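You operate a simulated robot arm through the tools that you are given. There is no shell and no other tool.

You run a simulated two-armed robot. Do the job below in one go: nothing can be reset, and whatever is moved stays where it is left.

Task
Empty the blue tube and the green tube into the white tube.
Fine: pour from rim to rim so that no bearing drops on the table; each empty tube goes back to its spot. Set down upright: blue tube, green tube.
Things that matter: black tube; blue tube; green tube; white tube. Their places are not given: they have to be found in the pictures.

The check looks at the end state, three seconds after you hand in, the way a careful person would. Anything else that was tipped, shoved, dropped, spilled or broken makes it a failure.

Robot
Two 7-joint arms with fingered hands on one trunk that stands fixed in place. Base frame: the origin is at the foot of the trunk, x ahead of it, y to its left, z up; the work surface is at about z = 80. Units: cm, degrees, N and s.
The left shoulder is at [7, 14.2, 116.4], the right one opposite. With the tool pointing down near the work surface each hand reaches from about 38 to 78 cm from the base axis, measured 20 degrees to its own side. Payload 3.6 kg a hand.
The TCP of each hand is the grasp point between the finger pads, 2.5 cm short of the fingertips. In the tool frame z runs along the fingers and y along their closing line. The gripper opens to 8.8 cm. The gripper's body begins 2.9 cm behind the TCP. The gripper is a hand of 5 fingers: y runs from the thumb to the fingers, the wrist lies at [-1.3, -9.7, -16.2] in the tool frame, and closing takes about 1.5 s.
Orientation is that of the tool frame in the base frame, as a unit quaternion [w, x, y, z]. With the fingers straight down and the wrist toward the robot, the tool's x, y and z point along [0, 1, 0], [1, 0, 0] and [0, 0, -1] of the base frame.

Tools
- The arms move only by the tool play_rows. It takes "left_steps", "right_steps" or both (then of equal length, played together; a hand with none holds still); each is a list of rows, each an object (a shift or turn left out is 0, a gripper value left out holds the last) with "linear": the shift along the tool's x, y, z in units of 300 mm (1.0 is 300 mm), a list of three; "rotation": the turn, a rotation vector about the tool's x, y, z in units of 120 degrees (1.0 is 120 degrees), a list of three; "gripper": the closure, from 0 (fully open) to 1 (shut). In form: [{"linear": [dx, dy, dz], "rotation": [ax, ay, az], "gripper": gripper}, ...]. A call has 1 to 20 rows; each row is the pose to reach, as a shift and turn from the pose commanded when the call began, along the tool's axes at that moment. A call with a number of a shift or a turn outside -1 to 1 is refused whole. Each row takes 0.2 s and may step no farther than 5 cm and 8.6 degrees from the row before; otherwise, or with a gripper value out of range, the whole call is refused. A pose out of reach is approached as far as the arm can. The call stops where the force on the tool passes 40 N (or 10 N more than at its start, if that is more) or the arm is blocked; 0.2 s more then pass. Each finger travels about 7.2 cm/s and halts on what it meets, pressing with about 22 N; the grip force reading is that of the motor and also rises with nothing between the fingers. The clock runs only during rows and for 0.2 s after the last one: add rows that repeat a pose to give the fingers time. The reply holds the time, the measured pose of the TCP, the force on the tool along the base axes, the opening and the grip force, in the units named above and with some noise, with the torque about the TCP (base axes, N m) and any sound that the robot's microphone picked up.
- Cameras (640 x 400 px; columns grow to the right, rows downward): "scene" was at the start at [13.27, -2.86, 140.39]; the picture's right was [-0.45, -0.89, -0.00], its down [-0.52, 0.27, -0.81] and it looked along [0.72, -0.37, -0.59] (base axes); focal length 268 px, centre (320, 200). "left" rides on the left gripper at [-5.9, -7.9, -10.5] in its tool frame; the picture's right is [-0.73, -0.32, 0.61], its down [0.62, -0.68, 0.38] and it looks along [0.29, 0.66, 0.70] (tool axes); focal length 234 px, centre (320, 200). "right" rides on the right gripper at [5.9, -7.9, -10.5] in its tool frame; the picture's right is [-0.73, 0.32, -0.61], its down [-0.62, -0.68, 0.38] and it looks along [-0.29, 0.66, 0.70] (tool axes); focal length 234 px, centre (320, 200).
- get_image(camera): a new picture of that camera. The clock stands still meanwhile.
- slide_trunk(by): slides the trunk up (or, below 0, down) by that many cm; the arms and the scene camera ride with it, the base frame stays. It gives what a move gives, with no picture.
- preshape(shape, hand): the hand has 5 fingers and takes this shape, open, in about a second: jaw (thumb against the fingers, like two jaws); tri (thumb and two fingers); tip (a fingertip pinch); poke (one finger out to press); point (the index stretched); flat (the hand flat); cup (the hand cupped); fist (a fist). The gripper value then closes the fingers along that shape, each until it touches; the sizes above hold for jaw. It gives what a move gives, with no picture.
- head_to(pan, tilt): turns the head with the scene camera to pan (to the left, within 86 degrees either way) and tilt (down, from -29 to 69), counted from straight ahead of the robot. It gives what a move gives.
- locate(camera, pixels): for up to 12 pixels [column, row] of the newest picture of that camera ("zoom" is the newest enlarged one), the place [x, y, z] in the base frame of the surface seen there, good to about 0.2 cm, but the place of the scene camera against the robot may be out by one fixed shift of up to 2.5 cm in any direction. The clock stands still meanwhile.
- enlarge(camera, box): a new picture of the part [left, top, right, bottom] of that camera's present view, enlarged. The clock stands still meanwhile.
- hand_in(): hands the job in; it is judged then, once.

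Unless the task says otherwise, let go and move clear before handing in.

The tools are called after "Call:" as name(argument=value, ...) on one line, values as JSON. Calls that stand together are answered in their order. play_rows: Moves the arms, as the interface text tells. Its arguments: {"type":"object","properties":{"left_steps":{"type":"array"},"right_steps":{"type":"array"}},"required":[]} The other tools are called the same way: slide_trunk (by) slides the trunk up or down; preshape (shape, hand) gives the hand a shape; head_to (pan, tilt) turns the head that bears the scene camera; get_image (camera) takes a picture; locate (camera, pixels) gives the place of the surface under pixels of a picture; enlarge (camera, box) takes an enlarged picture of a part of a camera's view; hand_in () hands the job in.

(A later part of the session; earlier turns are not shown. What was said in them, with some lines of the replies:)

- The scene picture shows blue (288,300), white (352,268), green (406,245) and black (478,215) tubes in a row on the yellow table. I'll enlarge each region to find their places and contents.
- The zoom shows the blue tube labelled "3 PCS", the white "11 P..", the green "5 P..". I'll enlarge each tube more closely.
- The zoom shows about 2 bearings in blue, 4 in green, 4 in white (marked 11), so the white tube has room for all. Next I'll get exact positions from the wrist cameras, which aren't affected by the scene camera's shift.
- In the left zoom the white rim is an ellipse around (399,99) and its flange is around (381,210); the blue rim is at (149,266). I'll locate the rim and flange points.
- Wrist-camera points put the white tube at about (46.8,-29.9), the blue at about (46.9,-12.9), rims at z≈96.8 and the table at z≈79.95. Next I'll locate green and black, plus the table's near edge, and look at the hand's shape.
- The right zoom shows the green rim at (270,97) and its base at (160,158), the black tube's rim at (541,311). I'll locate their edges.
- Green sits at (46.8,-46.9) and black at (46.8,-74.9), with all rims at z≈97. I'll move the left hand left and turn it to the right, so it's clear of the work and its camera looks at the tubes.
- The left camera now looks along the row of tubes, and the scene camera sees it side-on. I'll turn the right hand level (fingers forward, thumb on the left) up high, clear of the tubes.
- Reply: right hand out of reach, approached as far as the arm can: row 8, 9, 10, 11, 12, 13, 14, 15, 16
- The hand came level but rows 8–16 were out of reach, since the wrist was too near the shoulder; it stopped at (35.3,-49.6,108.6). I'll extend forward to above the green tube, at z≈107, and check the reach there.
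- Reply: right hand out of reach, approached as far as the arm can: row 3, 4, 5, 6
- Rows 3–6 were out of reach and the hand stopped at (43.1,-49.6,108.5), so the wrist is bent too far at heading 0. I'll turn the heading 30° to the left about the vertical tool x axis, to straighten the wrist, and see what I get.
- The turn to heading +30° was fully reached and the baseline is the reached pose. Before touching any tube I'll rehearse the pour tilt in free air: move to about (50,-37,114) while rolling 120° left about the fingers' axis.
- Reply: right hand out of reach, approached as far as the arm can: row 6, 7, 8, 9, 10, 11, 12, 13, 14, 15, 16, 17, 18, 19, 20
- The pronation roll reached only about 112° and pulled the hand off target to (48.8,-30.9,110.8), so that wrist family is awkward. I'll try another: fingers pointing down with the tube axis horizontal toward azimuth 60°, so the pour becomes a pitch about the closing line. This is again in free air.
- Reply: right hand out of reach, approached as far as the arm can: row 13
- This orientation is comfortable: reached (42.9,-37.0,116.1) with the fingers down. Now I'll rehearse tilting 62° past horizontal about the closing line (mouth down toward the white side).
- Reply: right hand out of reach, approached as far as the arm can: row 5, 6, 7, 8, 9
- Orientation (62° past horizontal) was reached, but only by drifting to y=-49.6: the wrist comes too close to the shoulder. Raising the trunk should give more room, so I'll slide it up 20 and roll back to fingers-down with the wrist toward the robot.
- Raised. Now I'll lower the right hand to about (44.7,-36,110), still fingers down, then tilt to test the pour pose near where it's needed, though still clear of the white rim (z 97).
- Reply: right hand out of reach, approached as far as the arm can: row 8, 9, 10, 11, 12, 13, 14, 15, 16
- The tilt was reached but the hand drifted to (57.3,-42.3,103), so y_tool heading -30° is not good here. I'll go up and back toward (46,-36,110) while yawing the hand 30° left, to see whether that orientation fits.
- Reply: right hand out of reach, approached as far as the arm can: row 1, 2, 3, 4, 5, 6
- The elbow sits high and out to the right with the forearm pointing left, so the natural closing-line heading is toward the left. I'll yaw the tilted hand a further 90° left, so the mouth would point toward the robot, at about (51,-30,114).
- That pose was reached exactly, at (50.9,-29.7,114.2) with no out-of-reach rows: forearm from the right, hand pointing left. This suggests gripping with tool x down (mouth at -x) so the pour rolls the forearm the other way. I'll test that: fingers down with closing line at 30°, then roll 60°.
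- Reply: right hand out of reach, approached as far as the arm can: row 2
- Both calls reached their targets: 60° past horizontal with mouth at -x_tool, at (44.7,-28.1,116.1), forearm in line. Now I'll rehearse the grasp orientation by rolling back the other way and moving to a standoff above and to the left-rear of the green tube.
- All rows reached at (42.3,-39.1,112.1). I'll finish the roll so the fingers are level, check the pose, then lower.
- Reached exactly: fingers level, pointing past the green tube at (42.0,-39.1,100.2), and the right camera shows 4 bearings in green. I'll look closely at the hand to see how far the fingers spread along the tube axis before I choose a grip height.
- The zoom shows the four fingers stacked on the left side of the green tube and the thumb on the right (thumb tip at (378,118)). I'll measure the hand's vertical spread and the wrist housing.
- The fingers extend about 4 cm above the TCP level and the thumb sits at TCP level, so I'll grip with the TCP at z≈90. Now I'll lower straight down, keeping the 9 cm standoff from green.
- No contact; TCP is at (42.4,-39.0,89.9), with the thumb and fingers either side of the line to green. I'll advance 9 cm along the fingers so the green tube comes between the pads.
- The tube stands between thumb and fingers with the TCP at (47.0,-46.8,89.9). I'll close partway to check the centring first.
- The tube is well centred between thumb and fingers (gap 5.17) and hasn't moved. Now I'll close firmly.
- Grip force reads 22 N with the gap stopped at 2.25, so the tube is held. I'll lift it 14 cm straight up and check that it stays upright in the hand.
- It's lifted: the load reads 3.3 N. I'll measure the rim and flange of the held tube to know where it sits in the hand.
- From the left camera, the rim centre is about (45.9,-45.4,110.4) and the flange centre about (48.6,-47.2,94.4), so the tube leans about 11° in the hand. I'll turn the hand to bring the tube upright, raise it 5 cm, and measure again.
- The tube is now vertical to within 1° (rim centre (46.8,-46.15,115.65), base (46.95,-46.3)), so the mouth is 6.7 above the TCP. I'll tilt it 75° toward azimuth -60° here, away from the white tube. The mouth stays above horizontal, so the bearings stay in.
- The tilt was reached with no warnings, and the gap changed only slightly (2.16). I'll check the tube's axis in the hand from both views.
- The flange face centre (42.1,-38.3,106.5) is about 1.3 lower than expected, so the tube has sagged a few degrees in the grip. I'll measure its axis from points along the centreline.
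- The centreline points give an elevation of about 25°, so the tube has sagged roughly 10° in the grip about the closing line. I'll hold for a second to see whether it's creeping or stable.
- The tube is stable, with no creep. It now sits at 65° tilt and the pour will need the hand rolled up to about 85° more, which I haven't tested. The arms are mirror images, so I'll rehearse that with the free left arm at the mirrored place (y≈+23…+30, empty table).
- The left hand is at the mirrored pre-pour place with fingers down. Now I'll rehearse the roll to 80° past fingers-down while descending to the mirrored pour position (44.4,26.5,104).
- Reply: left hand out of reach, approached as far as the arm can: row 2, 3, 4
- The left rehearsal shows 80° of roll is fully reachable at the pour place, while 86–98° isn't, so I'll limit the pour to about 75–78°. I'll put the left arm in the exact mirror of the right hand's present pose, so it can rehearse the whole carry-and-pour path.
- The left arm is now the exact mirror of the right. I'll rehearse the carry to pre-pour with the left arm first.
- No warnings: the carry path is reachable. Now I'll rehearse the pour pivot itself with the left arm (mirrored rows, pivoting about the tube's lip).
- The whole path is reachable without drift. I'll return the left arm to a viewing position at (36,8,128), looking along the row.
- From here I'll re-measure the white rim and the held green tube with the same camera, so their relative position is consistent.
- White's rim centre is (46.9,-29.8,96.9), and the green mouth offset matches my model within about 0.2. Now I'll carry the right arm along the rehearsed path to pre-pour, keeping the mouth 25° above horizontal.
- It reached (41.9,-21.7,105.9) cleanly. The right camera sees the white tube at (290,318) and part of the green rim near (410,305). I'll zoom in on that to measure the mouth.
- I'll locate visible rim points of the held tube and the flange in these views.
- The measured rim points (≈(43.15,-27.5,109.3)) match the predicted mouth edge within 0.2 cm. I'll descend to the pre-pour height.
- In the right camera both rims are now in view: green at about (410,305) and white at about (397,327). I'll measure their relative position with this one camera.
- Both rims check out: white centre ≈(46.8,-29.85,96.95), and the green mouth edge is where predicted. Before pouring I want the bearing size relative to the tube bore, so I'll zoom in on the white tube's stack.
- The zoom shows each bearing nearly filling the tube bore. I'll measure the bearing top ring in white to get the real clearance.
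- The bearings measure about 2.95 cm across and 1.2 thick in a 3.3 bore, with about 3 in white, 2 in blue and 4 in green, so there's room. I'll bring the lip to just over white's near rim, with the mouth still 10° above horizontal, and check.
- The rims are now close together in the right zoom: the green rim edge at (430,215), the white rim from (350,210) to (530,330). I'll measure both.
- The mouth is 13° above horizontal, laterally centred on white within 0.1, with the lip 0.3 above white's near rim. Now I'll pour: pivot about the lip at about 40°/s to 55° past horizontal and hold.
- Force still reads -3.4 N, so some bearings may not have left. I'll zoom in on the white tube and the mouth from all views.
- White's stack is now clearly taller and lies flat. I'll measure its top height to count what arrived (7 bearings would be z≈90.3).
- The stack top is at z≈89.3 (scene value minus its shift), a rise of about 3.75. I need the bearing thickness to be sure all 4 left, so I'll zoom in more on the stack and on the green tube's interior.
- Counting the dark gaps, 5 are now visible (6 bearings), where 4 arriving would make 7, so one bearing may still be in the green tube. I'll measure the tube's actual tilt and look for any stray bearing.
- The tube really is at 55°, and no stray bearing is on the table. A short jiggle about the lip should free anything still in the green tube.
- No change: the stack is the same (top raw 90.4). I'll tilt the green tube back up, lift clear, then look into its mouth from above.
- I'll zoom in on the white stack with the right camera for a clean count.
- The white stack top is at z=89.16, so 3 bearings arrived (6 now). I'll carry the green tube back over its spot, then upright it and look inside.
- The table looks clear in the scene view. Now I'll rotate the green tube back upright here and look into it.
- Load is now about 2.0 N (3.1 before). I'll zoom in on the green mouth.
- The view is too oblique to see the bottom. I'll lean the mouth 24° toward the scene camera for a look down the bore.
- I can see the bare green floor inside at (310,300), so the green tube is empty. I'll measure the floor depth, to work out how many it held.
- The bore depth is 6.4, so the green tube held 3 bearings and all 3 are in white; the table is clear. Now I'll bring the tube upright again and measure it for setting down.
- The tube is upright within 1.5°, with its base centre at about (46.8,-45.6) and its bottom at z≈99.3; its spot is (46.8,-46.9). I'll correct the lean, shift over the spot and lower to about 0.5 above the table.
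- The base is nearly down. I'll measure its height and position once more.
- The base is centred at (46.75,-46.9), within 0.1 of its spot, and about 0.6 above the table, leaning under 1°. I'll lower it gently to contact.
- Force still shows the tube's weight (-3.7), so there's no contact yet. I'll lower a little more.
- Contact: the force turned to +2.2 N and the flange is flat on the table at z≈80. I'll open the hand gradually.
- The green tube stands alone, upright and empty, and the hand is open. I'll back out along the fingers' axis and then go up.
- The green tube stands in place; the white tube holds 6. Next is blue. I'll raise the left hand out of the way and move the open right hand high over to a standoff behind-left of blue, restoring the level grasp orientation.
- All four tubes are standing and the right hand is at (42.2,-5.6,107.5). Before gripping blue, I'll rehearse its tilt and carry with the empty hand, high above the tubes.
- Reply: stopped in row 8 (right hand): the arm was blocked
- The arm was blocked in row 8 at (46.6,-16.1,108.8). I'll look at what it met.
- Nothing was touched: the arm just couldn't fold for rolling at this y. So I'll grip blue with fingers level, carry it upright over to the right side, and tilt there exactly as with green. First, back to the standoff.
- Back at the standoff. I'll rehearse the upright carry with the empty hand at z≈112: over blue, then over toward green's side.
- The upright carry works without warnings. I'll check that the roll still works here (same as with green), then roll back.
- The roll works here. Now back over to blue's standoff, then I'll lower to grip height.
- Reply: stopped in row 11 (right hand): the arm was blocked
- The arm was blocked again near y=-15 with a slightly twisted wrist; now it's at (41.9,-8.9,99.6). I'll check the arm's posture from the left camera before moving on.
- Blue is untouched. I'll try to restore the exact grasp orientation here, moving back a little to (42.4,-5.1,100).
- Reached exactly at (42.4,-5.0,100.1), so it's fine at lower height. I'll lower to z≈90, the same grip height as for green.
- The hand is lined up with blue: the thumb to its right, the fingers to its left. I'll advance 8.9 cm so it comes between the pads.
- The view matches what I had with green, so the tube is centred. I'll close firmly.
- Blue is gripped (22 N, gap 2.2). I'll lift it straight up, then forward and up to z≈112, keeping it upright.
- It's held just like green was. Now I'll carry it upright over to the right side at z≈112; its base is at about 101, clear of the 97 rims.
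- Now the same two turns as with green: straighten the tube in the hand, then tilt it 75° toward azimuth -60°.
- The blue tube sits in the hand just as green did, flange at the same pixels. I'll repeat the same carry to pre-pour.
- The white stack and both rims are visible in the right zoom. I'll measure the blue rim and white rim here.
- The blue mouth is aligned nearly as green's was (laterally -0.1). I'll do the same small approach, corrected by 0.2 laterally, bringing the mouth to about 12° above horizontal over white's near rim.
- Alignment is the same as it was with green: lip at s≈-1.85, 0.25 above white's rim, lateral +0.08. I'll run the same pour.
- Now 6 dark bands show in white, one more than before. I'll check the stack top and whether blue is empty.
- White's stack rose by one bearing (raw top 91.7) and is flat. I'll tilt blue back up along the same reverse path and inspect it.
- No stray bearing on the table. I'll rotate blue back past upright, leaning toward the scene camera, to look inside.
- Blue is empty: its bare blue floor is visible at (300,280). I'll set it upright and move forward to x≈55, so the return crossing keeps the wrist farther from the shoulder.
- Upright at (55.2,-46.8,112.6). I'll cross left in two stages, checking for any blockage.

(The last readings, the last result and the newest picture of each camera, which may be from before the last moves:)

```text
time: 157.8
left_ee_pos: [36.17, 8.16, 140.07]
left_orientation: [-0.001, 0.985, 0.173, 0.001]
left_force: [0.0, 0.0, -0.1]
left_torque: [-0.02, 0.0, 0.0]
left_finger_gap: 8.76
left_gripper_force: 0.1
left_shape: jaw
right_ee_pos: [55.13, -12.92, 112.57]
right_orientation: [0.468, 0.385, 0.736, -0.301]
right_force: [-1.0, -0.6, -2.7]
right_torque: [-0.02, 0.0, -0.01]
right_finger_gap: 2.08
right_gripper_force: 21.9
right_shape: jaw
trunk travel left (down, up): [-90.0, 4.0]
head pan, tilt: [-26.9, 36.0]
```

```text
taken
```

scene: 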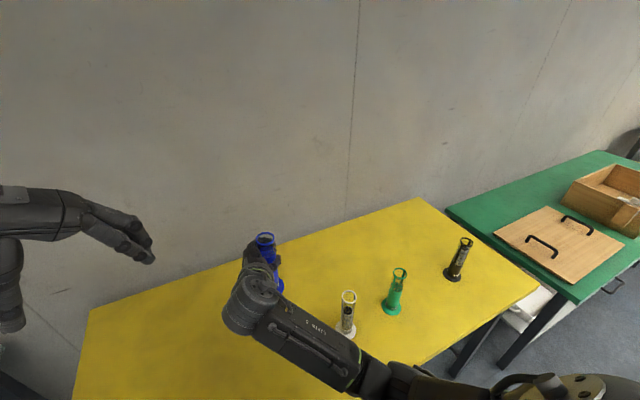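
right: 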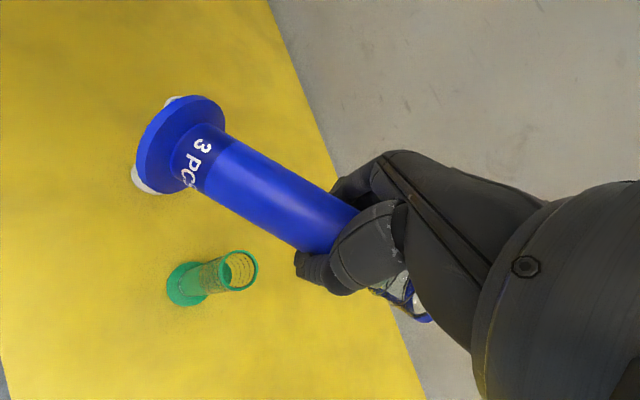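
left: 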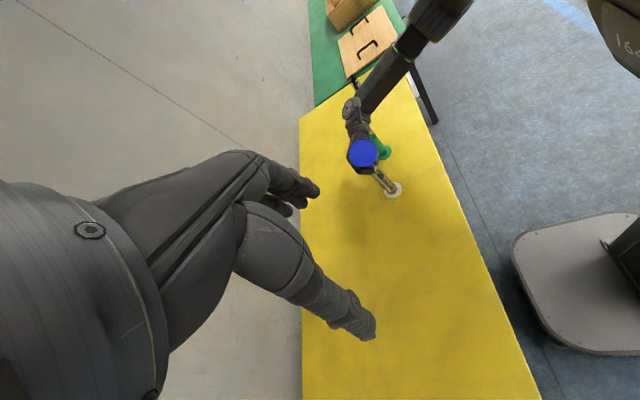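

Crossing done with no blockage: (55.1,-12.9,112.6). Now I'll lower to z≈95.6 and come back toward blue's spot.

Call:
play_rows(right_steps=[{"linear": [0.08, 0.007, 0.033], "gripper": 1.0}, {"linear": [0.18, 0.017, 0.074]}, {"linear": [0.28, 0.026, 0.115]}, {"linear": [0.38, 0.035, 0.157]}, {"linear": [0.47, 0.043, 0.194]}, {"linear": [0.522, 0.048, 0.215]}, {"linear": [0.522, 0.048, 0.215]}, {"linear": [0.54, -0.01, 0.184]}, {"linear": [0.558, -0.068, 0.153]}, {"linear": [0.576, -0.126, 0.121]}, {"linear": [0.595, -0.184, 0.09]}, {"linear": [0.595, -0.184, 0.09]}])

Call:
enlarge(camera="scene", box=[240, 290, 340, 390])

Call:
enlarge(camera="left", box=[350, 150, 450, 250])

Call:
get_image(camera="right")

```text
time: 160.4
left_ee_pos: [36.1, 8.1, 140.0]
left_orientation: [0.0, 0.985, 0.173, -0.001]
left_force: [0.2, -0.5, 0.1]
left_torque: [0.02, 0.02, 0.01]
left_finger_gap: 8.79
left_gripper_force: 0.1
left_shape: jaw
right_ee_pos: [46.82, -12.92, 95.63]
right_orientation: [0.468, 0.385, 0.736, -0.301]
right_force: [0.2, -0.2, -2.2]
right_torque: [-0.05, -0.03, -0.01]
right_finger_gap: 2.02
right_gripper_force: 21.8
right_shape: jaw
trunk travel left (down, up): [-90.0, 4.0]
head pan, tilt: [-26.9, 36.0]
```

```text
4.00 times, centred on (290, 340) of scene
```

zoom: 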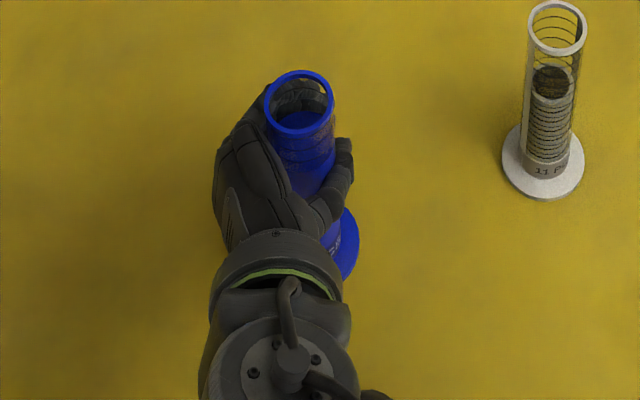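

```text
4.00 times, centred on (400, 200) of left
```

zoom: 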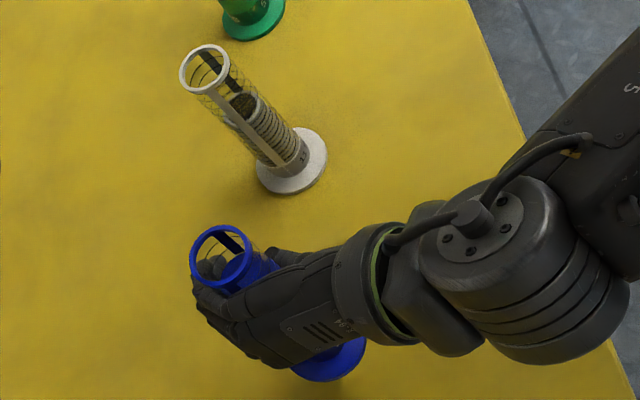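

```text
taken
```

right: 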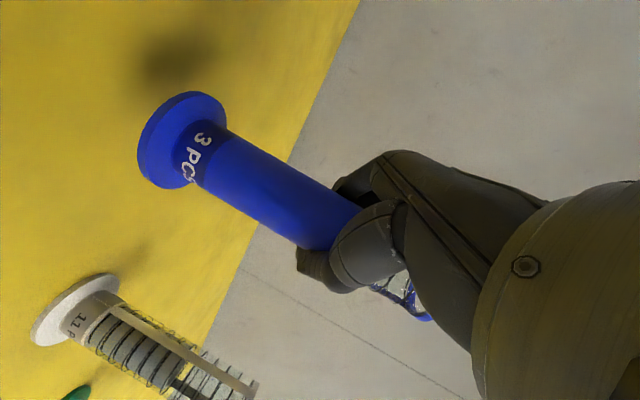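

I'll measure the blue rim and flange now to correct lean and position.

Call:
locate(camera="right", pixels=[[140, 160], [150, 115], [180, 94], [205, 93], [222, 108], [150, 182], [175, 186], [190, 182]])

Call:
enlarge(camera="left", box=[375, 195, 445, 255])

Call:
locate(camera="zoom", pixels=[[135, 110], [205, 80], [120, 150], [165, 85], [140, 200], [190, 185], [225, 140], [300, 345], [360, 355], [425, 320], [440, 280]])

Call:
enlarge(camera="scene", box=[280, 300, 340, 370])

```text
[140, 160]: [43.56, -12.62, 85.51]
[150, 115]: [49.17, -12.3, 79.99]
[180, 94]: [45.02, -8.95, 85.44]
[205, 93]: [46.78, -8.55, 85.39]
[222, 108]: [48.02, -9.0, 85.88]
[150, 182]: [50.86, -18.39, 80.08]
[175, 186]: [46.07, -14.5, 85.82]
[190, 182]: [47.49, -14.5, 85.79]
```

```text
6.67 times, centred on (410, 225) of left
```

zoom: 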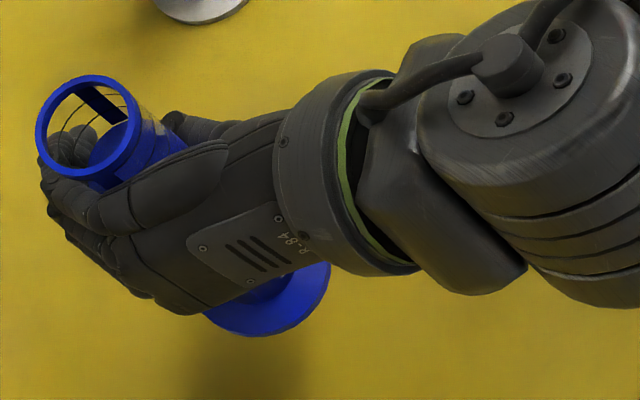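

```text
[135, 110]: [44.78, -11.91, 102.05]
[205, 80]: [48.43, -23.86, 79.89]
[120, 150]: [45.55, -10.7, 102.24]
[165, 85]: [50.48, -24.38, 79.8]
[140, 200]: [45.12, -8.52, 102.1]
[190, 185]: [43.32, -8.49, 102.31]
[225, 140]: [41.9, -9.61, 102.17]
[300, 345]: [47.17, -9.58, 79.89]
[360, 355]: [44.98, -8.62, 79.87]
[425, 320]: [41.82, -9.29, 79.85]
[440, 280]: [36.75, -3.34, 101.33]
```

```text
5.71 times, centred on (310, 335) of scene
```

zoom: 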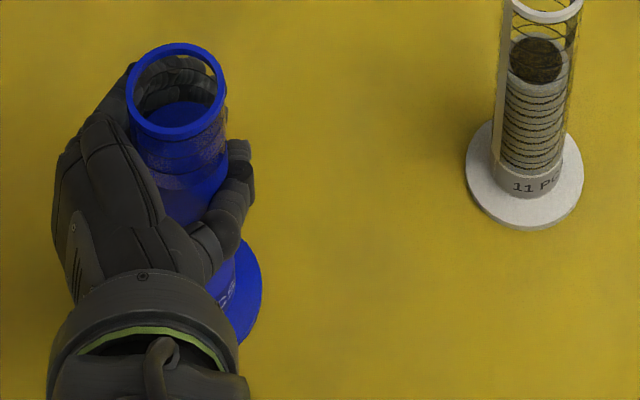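

Call:
locate(camera="zoom", pixels=[[180, 46], [135, 75], [132, 115], [160, 134], [200, 130], [222, 105], [218, 70], [255, 270], [260, 300], [240, 338], [245, 245]])

Call:
enlarge(camera="left", box=[375, 195, 445, 255])

Call:
locate(camera="zoom", pixels=[[95, 79], [60, 95], [41, 130], [45, 160], [75, 178], [115, 165], [138, 130], [130, 95], [225, 328], [270, 333], [312, 308], [326, 275]])

```text
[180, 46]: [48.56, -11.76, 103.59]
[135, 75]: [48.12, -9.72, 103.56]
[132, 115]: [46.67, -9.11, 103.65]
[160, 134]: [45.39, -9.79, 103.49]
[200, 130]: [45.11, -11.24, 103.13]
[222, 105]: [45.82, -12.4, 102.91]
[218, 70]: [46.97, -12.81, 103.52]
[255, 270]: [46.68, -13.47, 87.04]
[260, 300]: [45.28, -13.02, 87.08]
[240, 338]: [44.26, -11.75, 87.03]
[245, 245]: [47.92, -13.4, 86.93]
```

```text
6.67 times, centred on (410, 225) of left
```

zoom: 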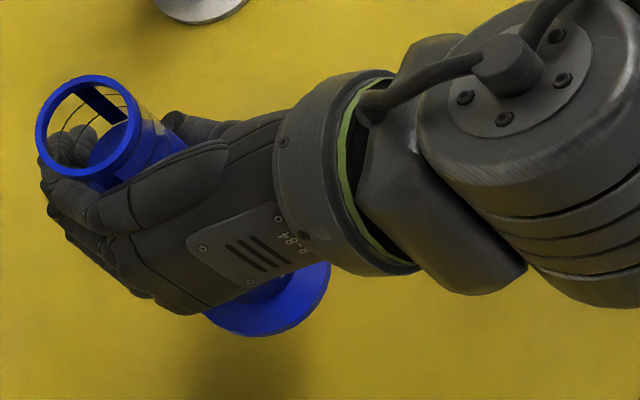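

```text
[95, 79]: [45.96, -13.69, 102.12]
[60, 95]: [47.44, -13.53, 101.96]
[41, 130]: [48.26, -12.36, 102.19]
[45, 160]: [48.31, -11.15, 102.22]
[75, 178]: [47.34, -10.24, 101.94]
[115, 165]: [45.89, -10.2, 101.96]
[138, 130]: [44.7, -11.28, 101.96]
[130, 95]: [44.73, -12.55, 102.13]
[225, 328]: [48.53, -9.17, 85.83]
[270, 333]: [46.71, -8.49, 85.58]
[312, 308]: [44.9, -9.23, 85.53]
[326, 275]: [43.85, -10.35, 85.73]
```

Blue is upright within 1.5°, base centre at (46.6,-11.5), flange top at z≈85.65. Its spot is (46.9,-12.9). I'll correct the lean, shift, and lower to about 0.6 above the table.

Call:
play_rows(right_steps=[{"linear": [0.012, 0, 0.02], "rotation": [0.0011, -0.0035, -0.0019], "gripper": 1.0}, {"linear": [0.04, 0, 0.04], "rotation": [0.0022, -0.0071, -0.0038]}, {"linear": [0.075, 0, 0.065], "rotation": [0.0033, -0.0106, -0.0057]}, {"linear": [0.105, 0, 0.083], "rotation": [0.0033, -0.0106, -0.0057]}, {"linear": [0.1246, 0.0001, 0.0929], "rotation": [0.0033, -0.0106, -0.0057]}, {"linear": [0.1246, 0.0001, 0.0929], "rotation": [0.0033, -0.0106, -0.0057]}])

Call:
enlarge(camera="right", box=[110, 70, 250, 210])

Call:
enlarge(camera="left", box=[375, 195, 445, 255])

```text
time: 161.8
left_ee_pos: [36.11, 8.11, 140.12]
left_orientation: [0.001, 0.985, 0.173, 0.0]
left_force: [-0.5, 0.1, -0.1]
left_torque: [-0.01, -0.02, -0.01]
left_finger_gap: 8.76
left_gripper_force: 0.0
left_shape: jaw
right_ee_pos: [47.14, -13.82, 91.12]
right_orientation: [0.473, 0.378, 0.733, -0.311]
right_force: [-0.6, -0.1, -1.7]
right_torque: [-0.05, -0.01, 0.01]
right_finger_gap: 2.02
right_gripper_force: 22.4
right_shape: jaw
trunk travel left (down, up): [-90.0, 4.0]
head pan, tilt: [-26.9, 36.0]
```

```text
2.86 times, centred on (180, 140) of right
```

zoom: 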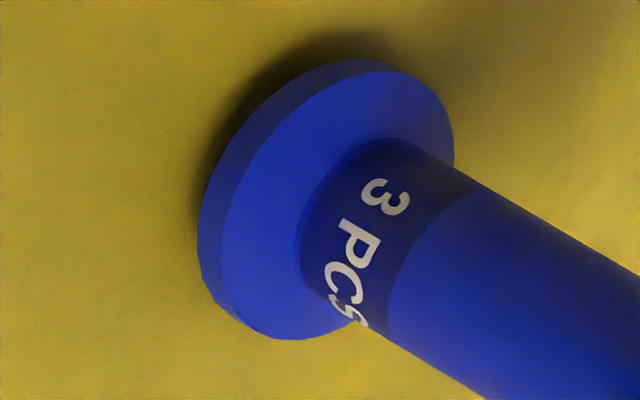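

```text
6.67 times, centred on (410, 225) of left
```

zoom: 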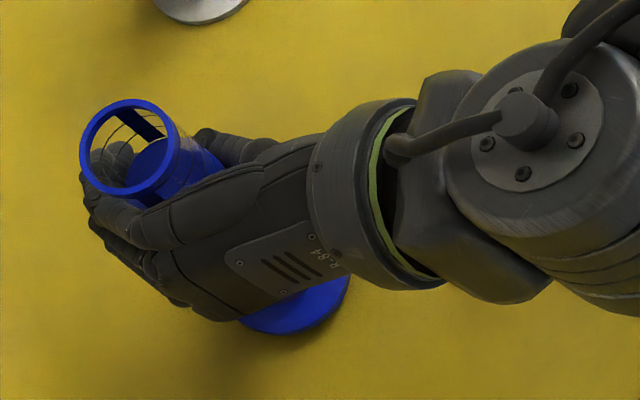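

Call:
locate(camera="zoom", pixels=[[140, 103], [105, 117], [83, 155], [92, 185], [130, 205], [165, 185], [178, 150], [168, 115], [250, 325], [290, 331], [330, 312], [346, 285]])

Call:
enlarge(camera="right", box=[110, 70, 250, 210])

Call:
locate(camera="zoom", pixels=[[228, 210], [260, 140], [310, 90], [380, 75], [440, 110], [450, 145], [240, 310], [285, 335], [330, 330], [205, 240]])

```text
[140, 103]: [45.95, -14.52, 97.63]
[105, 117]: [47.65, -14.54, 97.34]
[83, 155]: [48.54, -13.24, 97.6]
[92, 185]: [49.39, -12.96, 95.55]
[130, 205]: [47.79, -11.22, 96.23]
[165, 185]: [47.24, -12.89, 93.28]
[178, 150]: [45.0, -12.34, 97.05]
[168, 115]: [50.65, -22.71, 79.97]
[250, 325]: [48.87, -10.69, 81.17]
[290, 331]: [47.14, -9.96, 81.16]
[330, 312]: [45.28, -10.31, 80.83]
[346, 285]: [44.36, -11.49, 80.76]
```

```text
2.86 times, centred on (180, 140) of right
```

zoom: 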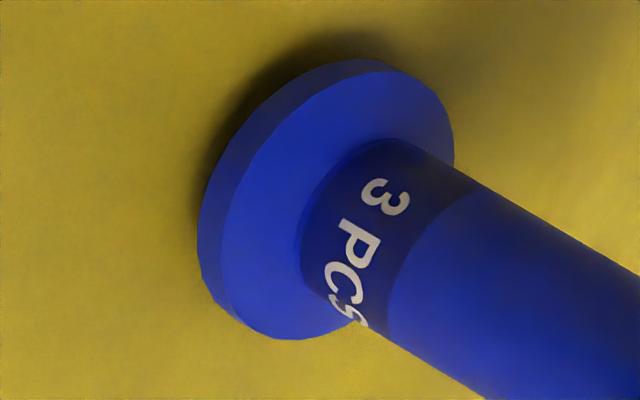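

```text
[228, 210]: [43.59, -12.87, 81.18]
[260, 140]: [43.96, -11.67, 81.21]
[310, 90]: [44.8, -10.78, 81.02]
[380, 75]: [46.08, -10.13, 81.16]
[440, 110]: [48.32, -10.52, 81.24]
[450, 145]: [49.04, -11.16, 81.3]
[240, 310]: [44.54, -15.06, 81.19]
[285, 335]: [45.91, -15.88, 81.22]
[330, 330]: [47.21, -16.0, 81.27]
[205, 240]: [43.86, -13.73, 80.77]
```

The flange is level (z≈81.2 all round), centred at about (46.7,-12.97). I'll nudge 0.15 forward and lower gently toward contact.

Call:
play_rows(right_steps=[{"linear": [0.006, 0.004, 0.003], "gripper": 1.0}, {"linear": [0.0125, 0.0065, 0.0062]}, {"linear": [0.0175, 0.0067, 0.0087]}, {"linear": [0.0175, 0.0067, 0.0087]}])

Call:
play_rows(right_steps=[{"linear": [0.0031, 0.0003, 0.0012], "gripper": 1.0}, {"linear": [0.0031, 0.0003, 0.0012]}])

```text
time: 162.8
left_ee_pos: [36.08, 8.09, 140.07]
left_orientation: [0.0, 0.985, 0.173, 0.0]
left_force: [-0.3, -0.4, 0.2]
left_torque: [0.0, 0.03, -0.03]
left_finger_gap: 8.79
left_gripper_force: 0.0
left_shape: jaw
right_ee_pos: [47.43, -13.83, 90.48]
right_orientation: [0.472, 0.379, 0.733, -0.311]
right_force: [0.2, -0.9, -2.4]
right_torque: [-0.01, -0.04, -0.02]
right_finger_gap: 2.04
right_gripper_force: 22.4
right_shape: jaw
trunk travel left (down, up): [-90.0, 4.0]
head pan, tilt: [-26.9, 36.0]
```

```text
time: 163.4
left_ee_pos: [35.98, 8.03, 139.98]
left_orientation: [0.001, 0.985, 0.173, 0.0]
left_force: [-0.2, -0.2, 0.5]
left_torque: [0.01, -0.03, 0.01]
left_finger_gap: 8.8
left_gripper_force: 0.2
left_shape: jaw
right_ee_pos: [47.26, -13.93, 90.36]
right_orientation: [0.472, 0.379, 0.733, -0.311]
right_force: [1.0, -0.9, -1.4]
right_torque: [-0.05, -0.02, -0.01]
right_finger_gap: 2.05
right_gripper_force: 22.2
right_shape: jaw
trunk travel left (down, up): [-90.0, 4.0]
head pan, tilt: [-26.9, 36.0]
```

Force is easing (-1.4), so contact is close. One more small step down.

Call:
play_rows(right_steps=[{"linear": [0.0031, 0.0003, 0.0012], "gripper": 1.0}, {"linear": [0.0031, 0.0003, 0.0012]}])

Call:
enlarge(camera="right", box=[110, 70, 250, 210])

Call:
locate(camera="zoom", pixels=[[230, 215], [262, 145], [310, 95], [380, 80], [440, 115], [242, 312], [288, 338], [330, 335], [208, 245]])

```text
time: 164.0
left_ee_pos: [36.03, 8.15, 139.97]
left_orientation: [0.0, 0.985, 0.173, 0.0]
left_force: [-0.2, 1.2, 0.5]
left_torque: [-0.01, 0.03, -0.03]
left_finger_gap: 8.79
left_gripper_force: 0.1
left_shape: jaw
right_ee_pos: [47.29, -13.93, 90.32]
right_orientation: [0.473, 0.379, 0.732, -0.31]
right_force: [1.4, -0.5, 2.7]
right_torque: [0.01, 0.02, -0.01]
right_finger_gap: 2.08
right_gripper_force: 21.6
right_shape: jaw
trunk travel left (down, up): [-90.0, 4.0]
head pan, tilt: [-26.9, 36.0]
```

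```text
2.86 times, centred on (180, 140) of right
```

zoom: 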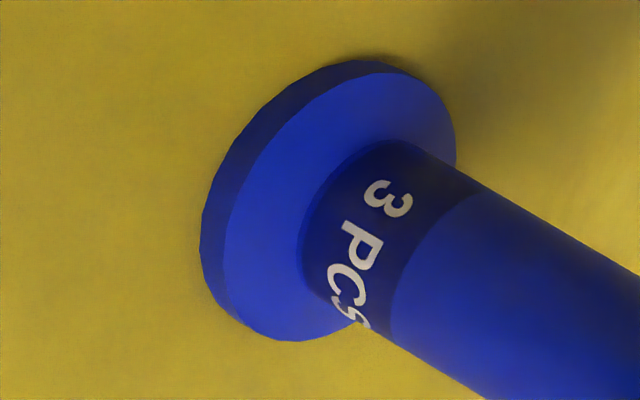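

```text
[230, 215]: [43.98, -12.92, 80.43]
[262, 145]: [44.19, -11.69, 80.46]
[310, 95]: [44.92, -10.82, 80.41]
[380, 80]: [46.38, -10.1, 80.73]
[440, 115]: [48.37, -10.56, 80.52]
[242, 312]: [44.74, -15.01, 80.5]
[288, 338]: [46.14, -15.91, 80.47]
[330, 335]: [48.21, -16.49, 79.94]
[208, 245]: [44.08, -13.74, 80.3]
```

Contact (+2.7 N): the flange is flat on the table, centred at (46.87,-13.0), its original spot. I'll open the hand gradually.

Call:
play_rows(right_steps=[{"gripper": 0.85}, {"gripper": 0.75}, {"gripper": 0.7}, {"gripper": 0.65}, {"gripper": 0.6}, {"gripper": 0.5}, {"gripper": 0.4}, {"gripper": 0.2}, {"gripper": 0.0}, {"gripper": 0.0}, {"gripper": 0.0}])

Call:
enlarge(camera="scene", box=[240, 290, 340, 390])

Call:
get_image(camera="right")

```text
time: 166.4
left_ee_pos: [35.92, 8.07, 140.07]
left_orientation: [0.0, 0.985, 0.173, 0.0]
left_force: [-0.2, -0.3, 0.4]
left_torque: [0.0, -0.01, 0.02]
left_finger_gap: 8.79
left_gripper_force: 0.0
left_shape: jaw
right_ee_pos: [47.33, -13.86, 90.24]
right_orientation: [0.472, 0.378, 0.733, -0.311]
right_force: [0.6, 0.5, -0.8]
right_torque: [0.0, 0.04, -0.02]
right_finger_gap: 8.75
right_gripper_force: 0.0
right_shape: jaw
trunk travel left (down, up): [-90.0, 4.0]
head pan, tilt: [-26.9, 36.0]
```

```text
4.00 times, centred on (290, 340) of scene
```

zoom: 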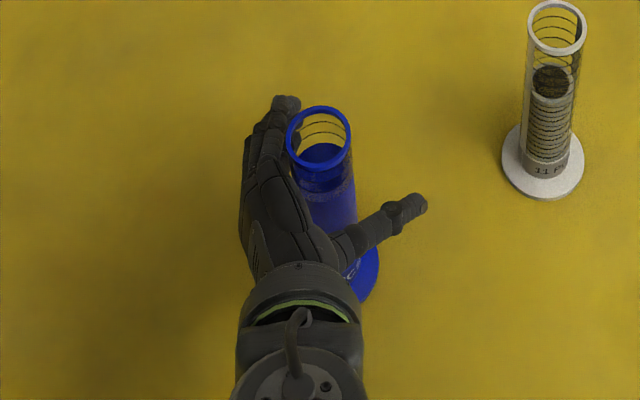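

```text
taken
```

right: 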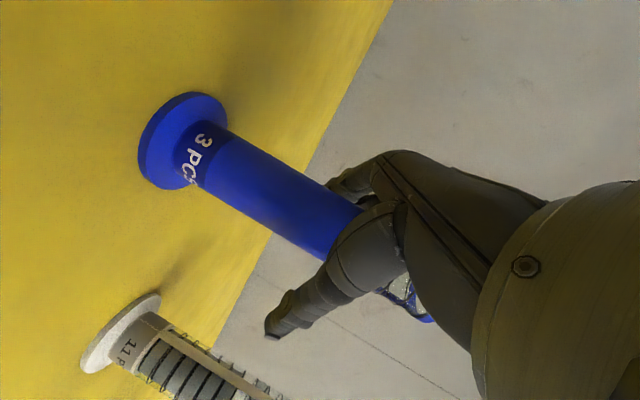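

Blue stands free. I'll retreat in small steps along the fingers' axis, checking for any deviation.

Call:
play_rows(right_steps=[{"linear": [0, 0, -0.03]}, {"linear": [0, 0, -0.07]}, {"linear": [0, 0, -0.11]}, {"linear": [0, 0, -0.15]}, {"linear": [0, 0, -0.15]}])

Call:
enlarge(camera="scene", box=[240, 290, 340, 390])

```text
time: 167.6
left_ee_pos: [36.17, 8.04, 139.93]
left_orientation: [0.001, 0.985, 0.173, 0.0]
left_force: [0.0, 0.5, -0.1]
left_torque: [-0.01, -0.03, -0.02]
left_finger_gap: 8.78
left_gripper_force: 0.0
left_shape: jaw
right_ee_pos: [45.26, -10.3, 92.06]
right_orientation: [0.472, 0.379, 0.732, -0.311]
right_force: [-0.3, -1.2, 0.3]
right_torque: [0.01, 0.0, 0.01]
right_finger_gap: 8.78
right_gripper_force: 0.0
right_shape: jaw
trunk travel left (down, up): [-90.0, 4.0]
head pan, tilt: [-26.9, 36.0]
```

```text
4.00 times, centred on (290, 340) of scene
```

zoom: 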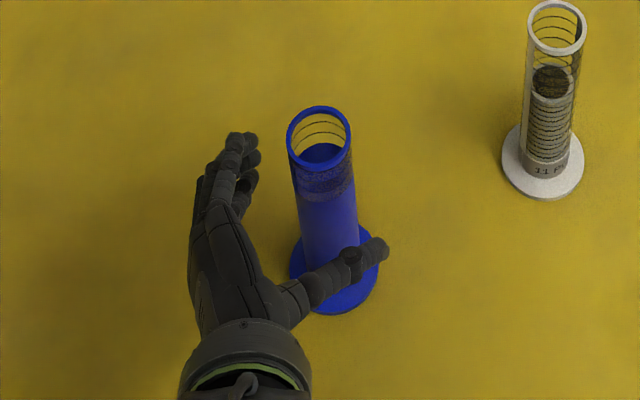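

Retreating cleanly. I'll continue 7 cm more.

Call:
play_rows(right_steps=[{"linear": [0, 0, -0.05]}, {"linear": [0, 0, -0.1]}, {"linear": [0, 0, -0.15]}, {"linear": [0, 0, -0.2]}, {"linear": [0, 0, -0.235]}, {"linear": [0, 0, -0.235]}])

Call:
get_image(camera="scene")

Call:
get_image(camera="left")

```text
time: 169.0
left_ee_pos: [36.13, 8.09, 140.05]
left_orientation: [0.001, 0.985, 0.172, 0.0]
left_force: [0.0, 0.5, 1.3]
left_torque: [-0.02, 0.02, -0.02]
left_finger_gap: 8.8
left_gripper_force: 0.0
left_shape: jaw
right_ee_pos: [42.02, -4.7, 94.58]
right_orientation: [0.473, 0.379, 0.731, -0.312]
right_force: [0.6, -0.1, 0.3]
right_torque: [0.02, 0.01, 0.0]
right_finger_gap: 8.76
right_gripper_force: 0.1
right_shape: jaw
trunk travel left (down, up): [-90.0, 4.0]
head pan, tilt: [-26.9, 36.0]
```

```text
taken
```

scene: 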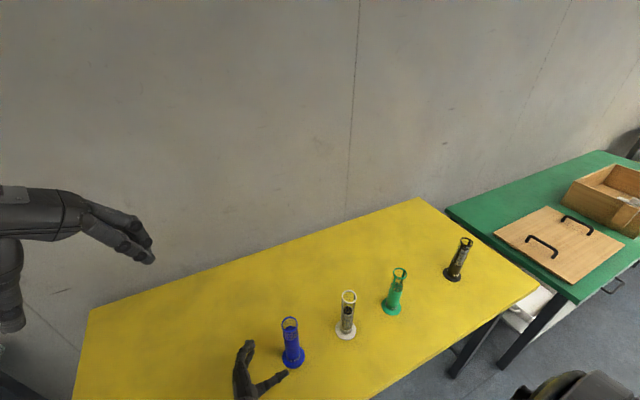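

```text
taken
```

left: 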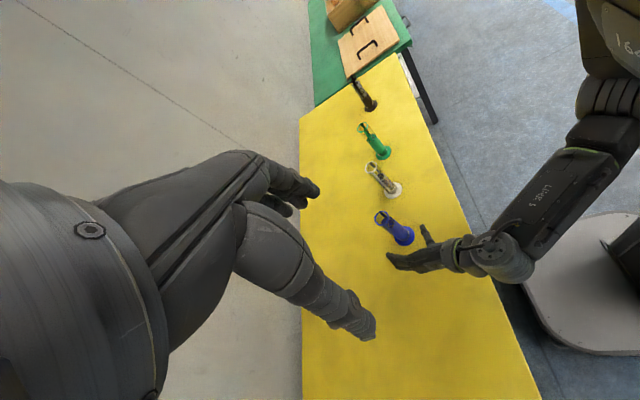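

All four tubes stand. I'll move the right hand up and away from blue.

Call:
play_rows(right_steps=[{"linear": [-0.05, 0.007, -0.065]}, {"linear": [-0.11, 0.015, -0.13]}, {"linear": [-0.17, 0.022, -0.195]}, {"linear": [-0.226, 0.029, -0.259]}, {"linear": [-0.226, 0.029, -0.259]}])

Call:
get_image(camera="scene")

Call:
enlarge(camera="scene", box=[230, 220, 490, 390])

Call:
enlarge(camera="left", box=[300, 60, 460, 260])

```text
time: 170.1
left_ee_pos: [36.06, 8.16, 140.03]
left_orientation: [0.0, 0.985, 0.173, 0.0]
left_force: [-1.0, 0.0, 0.0]
left_torque: [-0.02, -0.01, 0.02]
left_finger_gap: 8.76
left_gripper_force: 0.0
left_shape: jaw
right_ee_pos: [40.79, -3.96, 100.91]
right_orientation: [0.51, 0.332, 0.708, -0.358]
right_force: [0.0, 1.6, -0.3]
right_torque: [-0.01, -0.02, -0.02]
right_finger_gap: 8.79
right_gripper_force: 0.0
right_shape: jaw
trunk travel left (down, up): [-90.0, 4.0]
head pan, tilt: [-26.9, 36.0]
stopped in row 5 (right hand): the arm was blocked; the commanded pose is now the measured one
```

```text
taken
```

scene: 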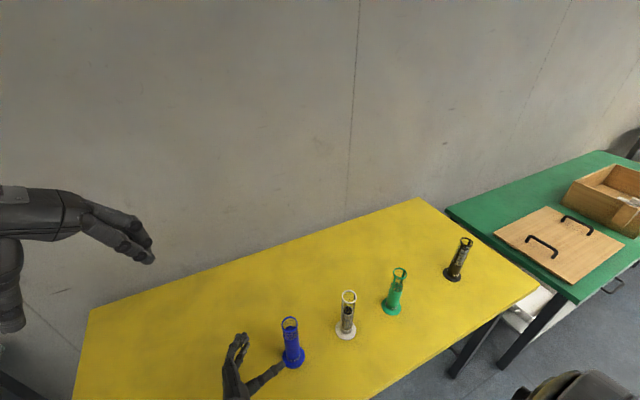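

```text
2.35 times, centred on (360, 305) of scene
```

zoom: 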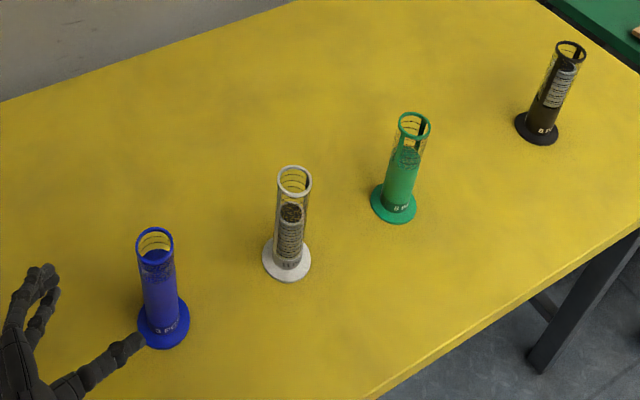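

```text
2.00 times, centred on (380, 160) of left
```

zoom: 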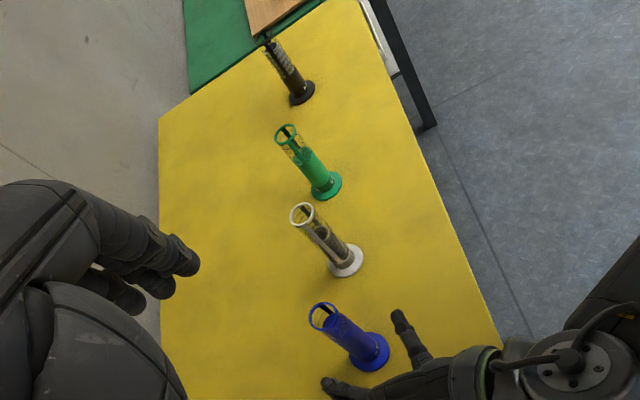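

All tubes are upright in their places and nothing is on the table. The arm was blocked by its own posture at (40.8,-4.0,100.9), not touching anything. I'll restore the level orientation that worked here and then rise clear.

Call:
play_rows(right_steps=[{"linear": [-0.03, 0.004, 0.005], "rotation": [0.0018, -0.0267, 0.0204]}, {"linear": [-0.05, 0.008, 0.015], "rotation": [0.0035, -0.0534, 0.0409]}, {"linear": [-0.07, 0.011, 0.028], "rotation": [0.0053, -0.08, 0.0613]}, {"linear": [-0.085, 0.014, 0.041], "rotation": [0.007, -0.1067, 0.0817]}, {"linear": [-0.085, 0.014, 0.041], "rotation": [0.007, -0.1067, 0.0817]}])

Call:
play_rows(right_steps=[{"linear": [-0.05, 0, 0]}, {"linear": [-0.1, 0, 0]}, {"linear": [-0.15, 0, 0]}, {"linear": [-0.15, 0, 0]}])

Call:
get_image(camera="scene")

Call:
enlarge(camera="scene", box=[220, 290, 380, 400])

```text
time: 171.3
left_ee_pos: [35.94, 7.99, 140.17]
left_orientation: [0.002, 0.985, 0.172, 0.001]
left_force: [-0.4, -0.1, 0.4]
left_torque: [-0.02, 0.0, -0.01]
left_finger_gap: 8.79
left_gripper_force: 0.1
left_shape: jaw
right_ee_pos: [42.36, -4.81, 103.26]
right_orientation: [0.611, 0.355, 0.614, -0.35]
right_force: [-0.8, -0.4, 0.1]
right_torque: [-0.03, -0.01, 0.01]
right_finger_gap: 8.79
right_gripper_force: 0.1
right_shape: jaw
trunk travel left (down, up): [-90.0, 4.0]
head pan, tilt: [-26.9, 36.0]
```

```text
time: 172.3
left_ee_pos: [36.06, 8.09, 140.04]
left_orientation: [0.001, 0.985, 0.172, 0.001]
left_force: [-0.6, -0.1, -0.2]
left_torque: [0.04, -0.04, -0.02]
left_finger_gap: 8.8
left_gripper_force: 0.1
left_shape: jaw
right_ee_pos: [42.3, -4.86, 107.83]
right_orientation: [0.61, 0.356, 0.615, -0.351]
right_force: [-0.1, 1.0, -0.4]
right_torque: [-0.02, -0.01, 0.03]
right_finger_gap: 8.77
right_gripper_force: 0.0
right_shape: jaw
trunk travel left (down, up): [-90.0, 4.0]
head pan, tilt: [-26.9, 36.0]
```

```text
taken
```

scene: 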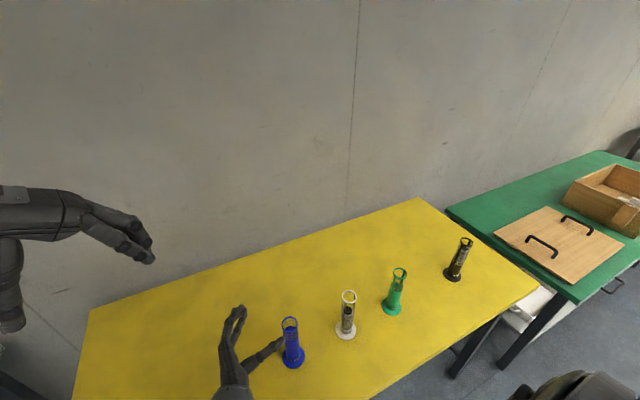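

```text
3.64 times, centred on (300, 345) of scene
```

zoom: 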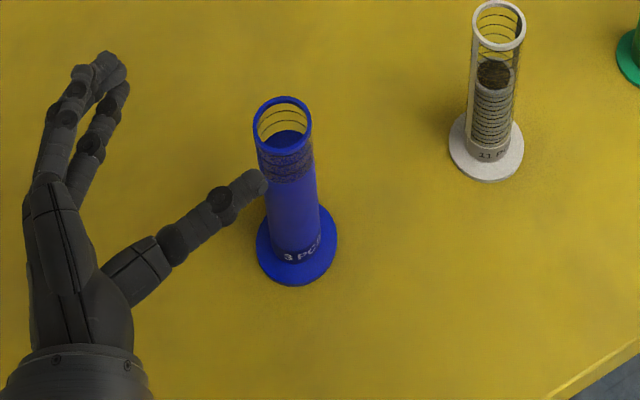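

The hand is clear at z≈107.8. As a final check I'll verify the tube positions, and scan the table and floor for any strays.

Call:
enlarge(camera="left", box=[340, 110, 430, 250])

Call:
get_image(camera="left")

Call:
enlarge(camera="scene", box=[320, 255, 420, 350])

Call:
locate(camera="zoom", pixels=[[180, 145], [145, 160], [220, 155], [500, 55], [460, 75], [540, 70], [100, 325], [160, 355], [225, 320], [420, 190], [460, 230], [505, 225]])

```text
2.86 times, centred on (385, 180) of left
```

zoom: 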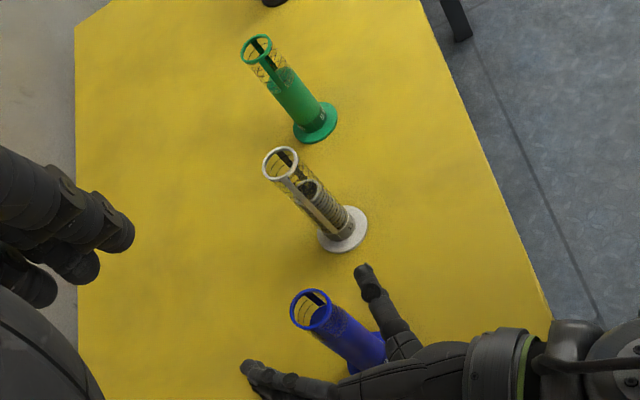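

```text
taken
```

left: 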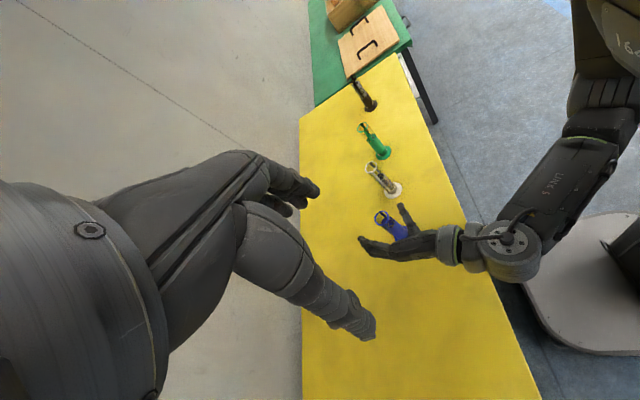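

```text
4.21 times, centred on (370, 302) of scene
```

zoom: 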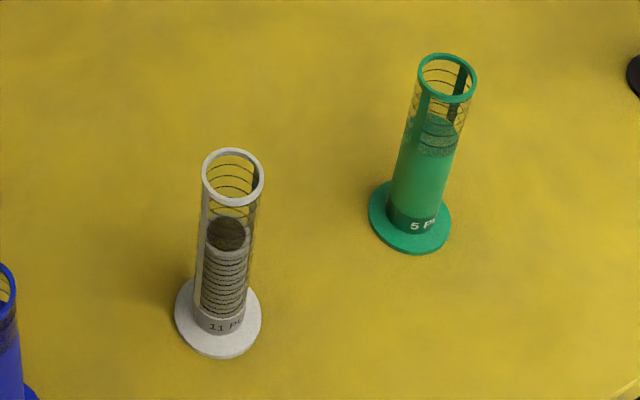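

```text
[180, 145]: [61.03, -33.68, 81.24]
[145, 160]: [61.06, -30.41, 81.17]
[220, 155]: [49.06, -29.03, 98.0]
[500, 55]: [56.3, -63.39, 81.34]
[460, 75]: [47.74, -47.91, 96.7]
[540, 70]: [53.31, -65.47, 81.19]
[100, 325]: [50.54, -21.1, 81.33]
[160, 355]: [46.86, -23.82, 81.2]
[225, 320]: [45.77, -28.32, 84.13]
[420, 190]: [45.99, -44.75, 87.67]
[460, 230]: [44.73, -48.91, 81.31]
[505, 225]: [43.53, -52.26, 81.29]
```

Call:
locate(camera="zoom", pixels=[[178, 310], [218, 354], [257, 318], [371, 210], [410, 251], [448, 215], [232, 150], [204, 180], [261, 180], [447, 56], [420, 80], [474, 82]])

Call:
enlarge(camera="scene", box=[265, 310, 325, 375])

Call:
locate(camera="zoom", pixels=[[185, 300], [240, 360], [310, 350], [350, 300], [180, 80], [220, 45], [275, 80]])

```text
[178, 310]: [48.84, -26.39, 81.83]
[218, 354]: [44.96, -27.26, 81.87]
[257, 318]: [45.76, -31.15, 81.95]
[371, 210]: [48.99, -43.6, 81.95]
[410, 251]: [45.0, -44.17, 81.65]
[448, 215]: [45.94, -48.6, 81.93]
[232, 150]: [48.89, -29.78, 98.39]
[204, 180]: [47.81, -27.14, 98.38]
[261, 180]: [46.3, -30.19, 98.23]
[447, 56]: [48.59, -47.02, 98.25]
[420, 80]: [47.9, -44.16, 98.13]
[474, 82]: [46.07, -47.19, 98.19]
```

```text
6.15 times, centred on (295, 342) of scene
```

zoom: 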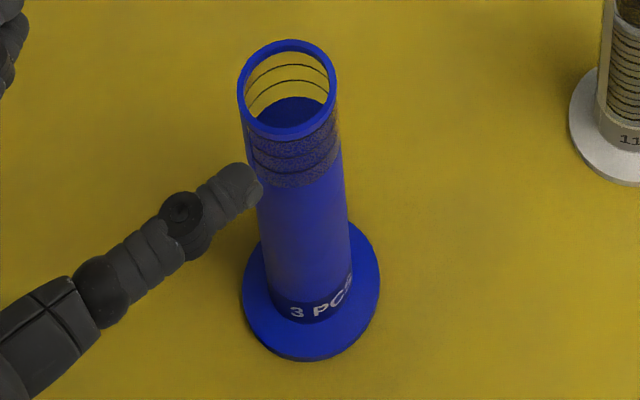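

```text
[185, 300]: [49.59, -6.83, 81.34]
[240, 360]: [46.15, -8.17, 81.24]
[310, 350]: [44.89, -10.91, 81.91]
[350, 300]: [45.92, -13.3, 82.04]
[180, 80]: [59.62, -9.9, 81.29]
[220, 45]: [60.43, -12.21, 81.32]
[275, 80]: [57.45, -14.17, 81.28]
```

All checks agree:
- **White:** unmoved, with all the bearings stacked flat inside it.
- **Blue and green:** empty and upright on their original spots.
- **Black:** untouched.
- **Table and hands:** no bearing on the table, and both hands are clear.

I'm handing in.

Call:
hand_in()

```text
The job is handed in.
```

The blue and green tubes are empty, and all their bearings are now in the white tube. I handed the job in, but the tool only confirmed that it was received, so I don't know the verdict.

- **Transfer:** three bearings came from green and one from blue. They sit in a flat stack in the white tube, well below its rim.
- **Blue and green:** I looked down both bores and saw bare floors. Both stand upright, within about 0.1 cm of where they started.
- **White and black:** the white tube did not move. I never touched the black one, and it still stands where it was.
- **Spills:** I saw no bearing on the table in any view.

While I was working near the blue tube, the right arm stopped a few times because it could not fold any further. It touched nothing when that happened. Both hands had let go and were clear before I handed in.
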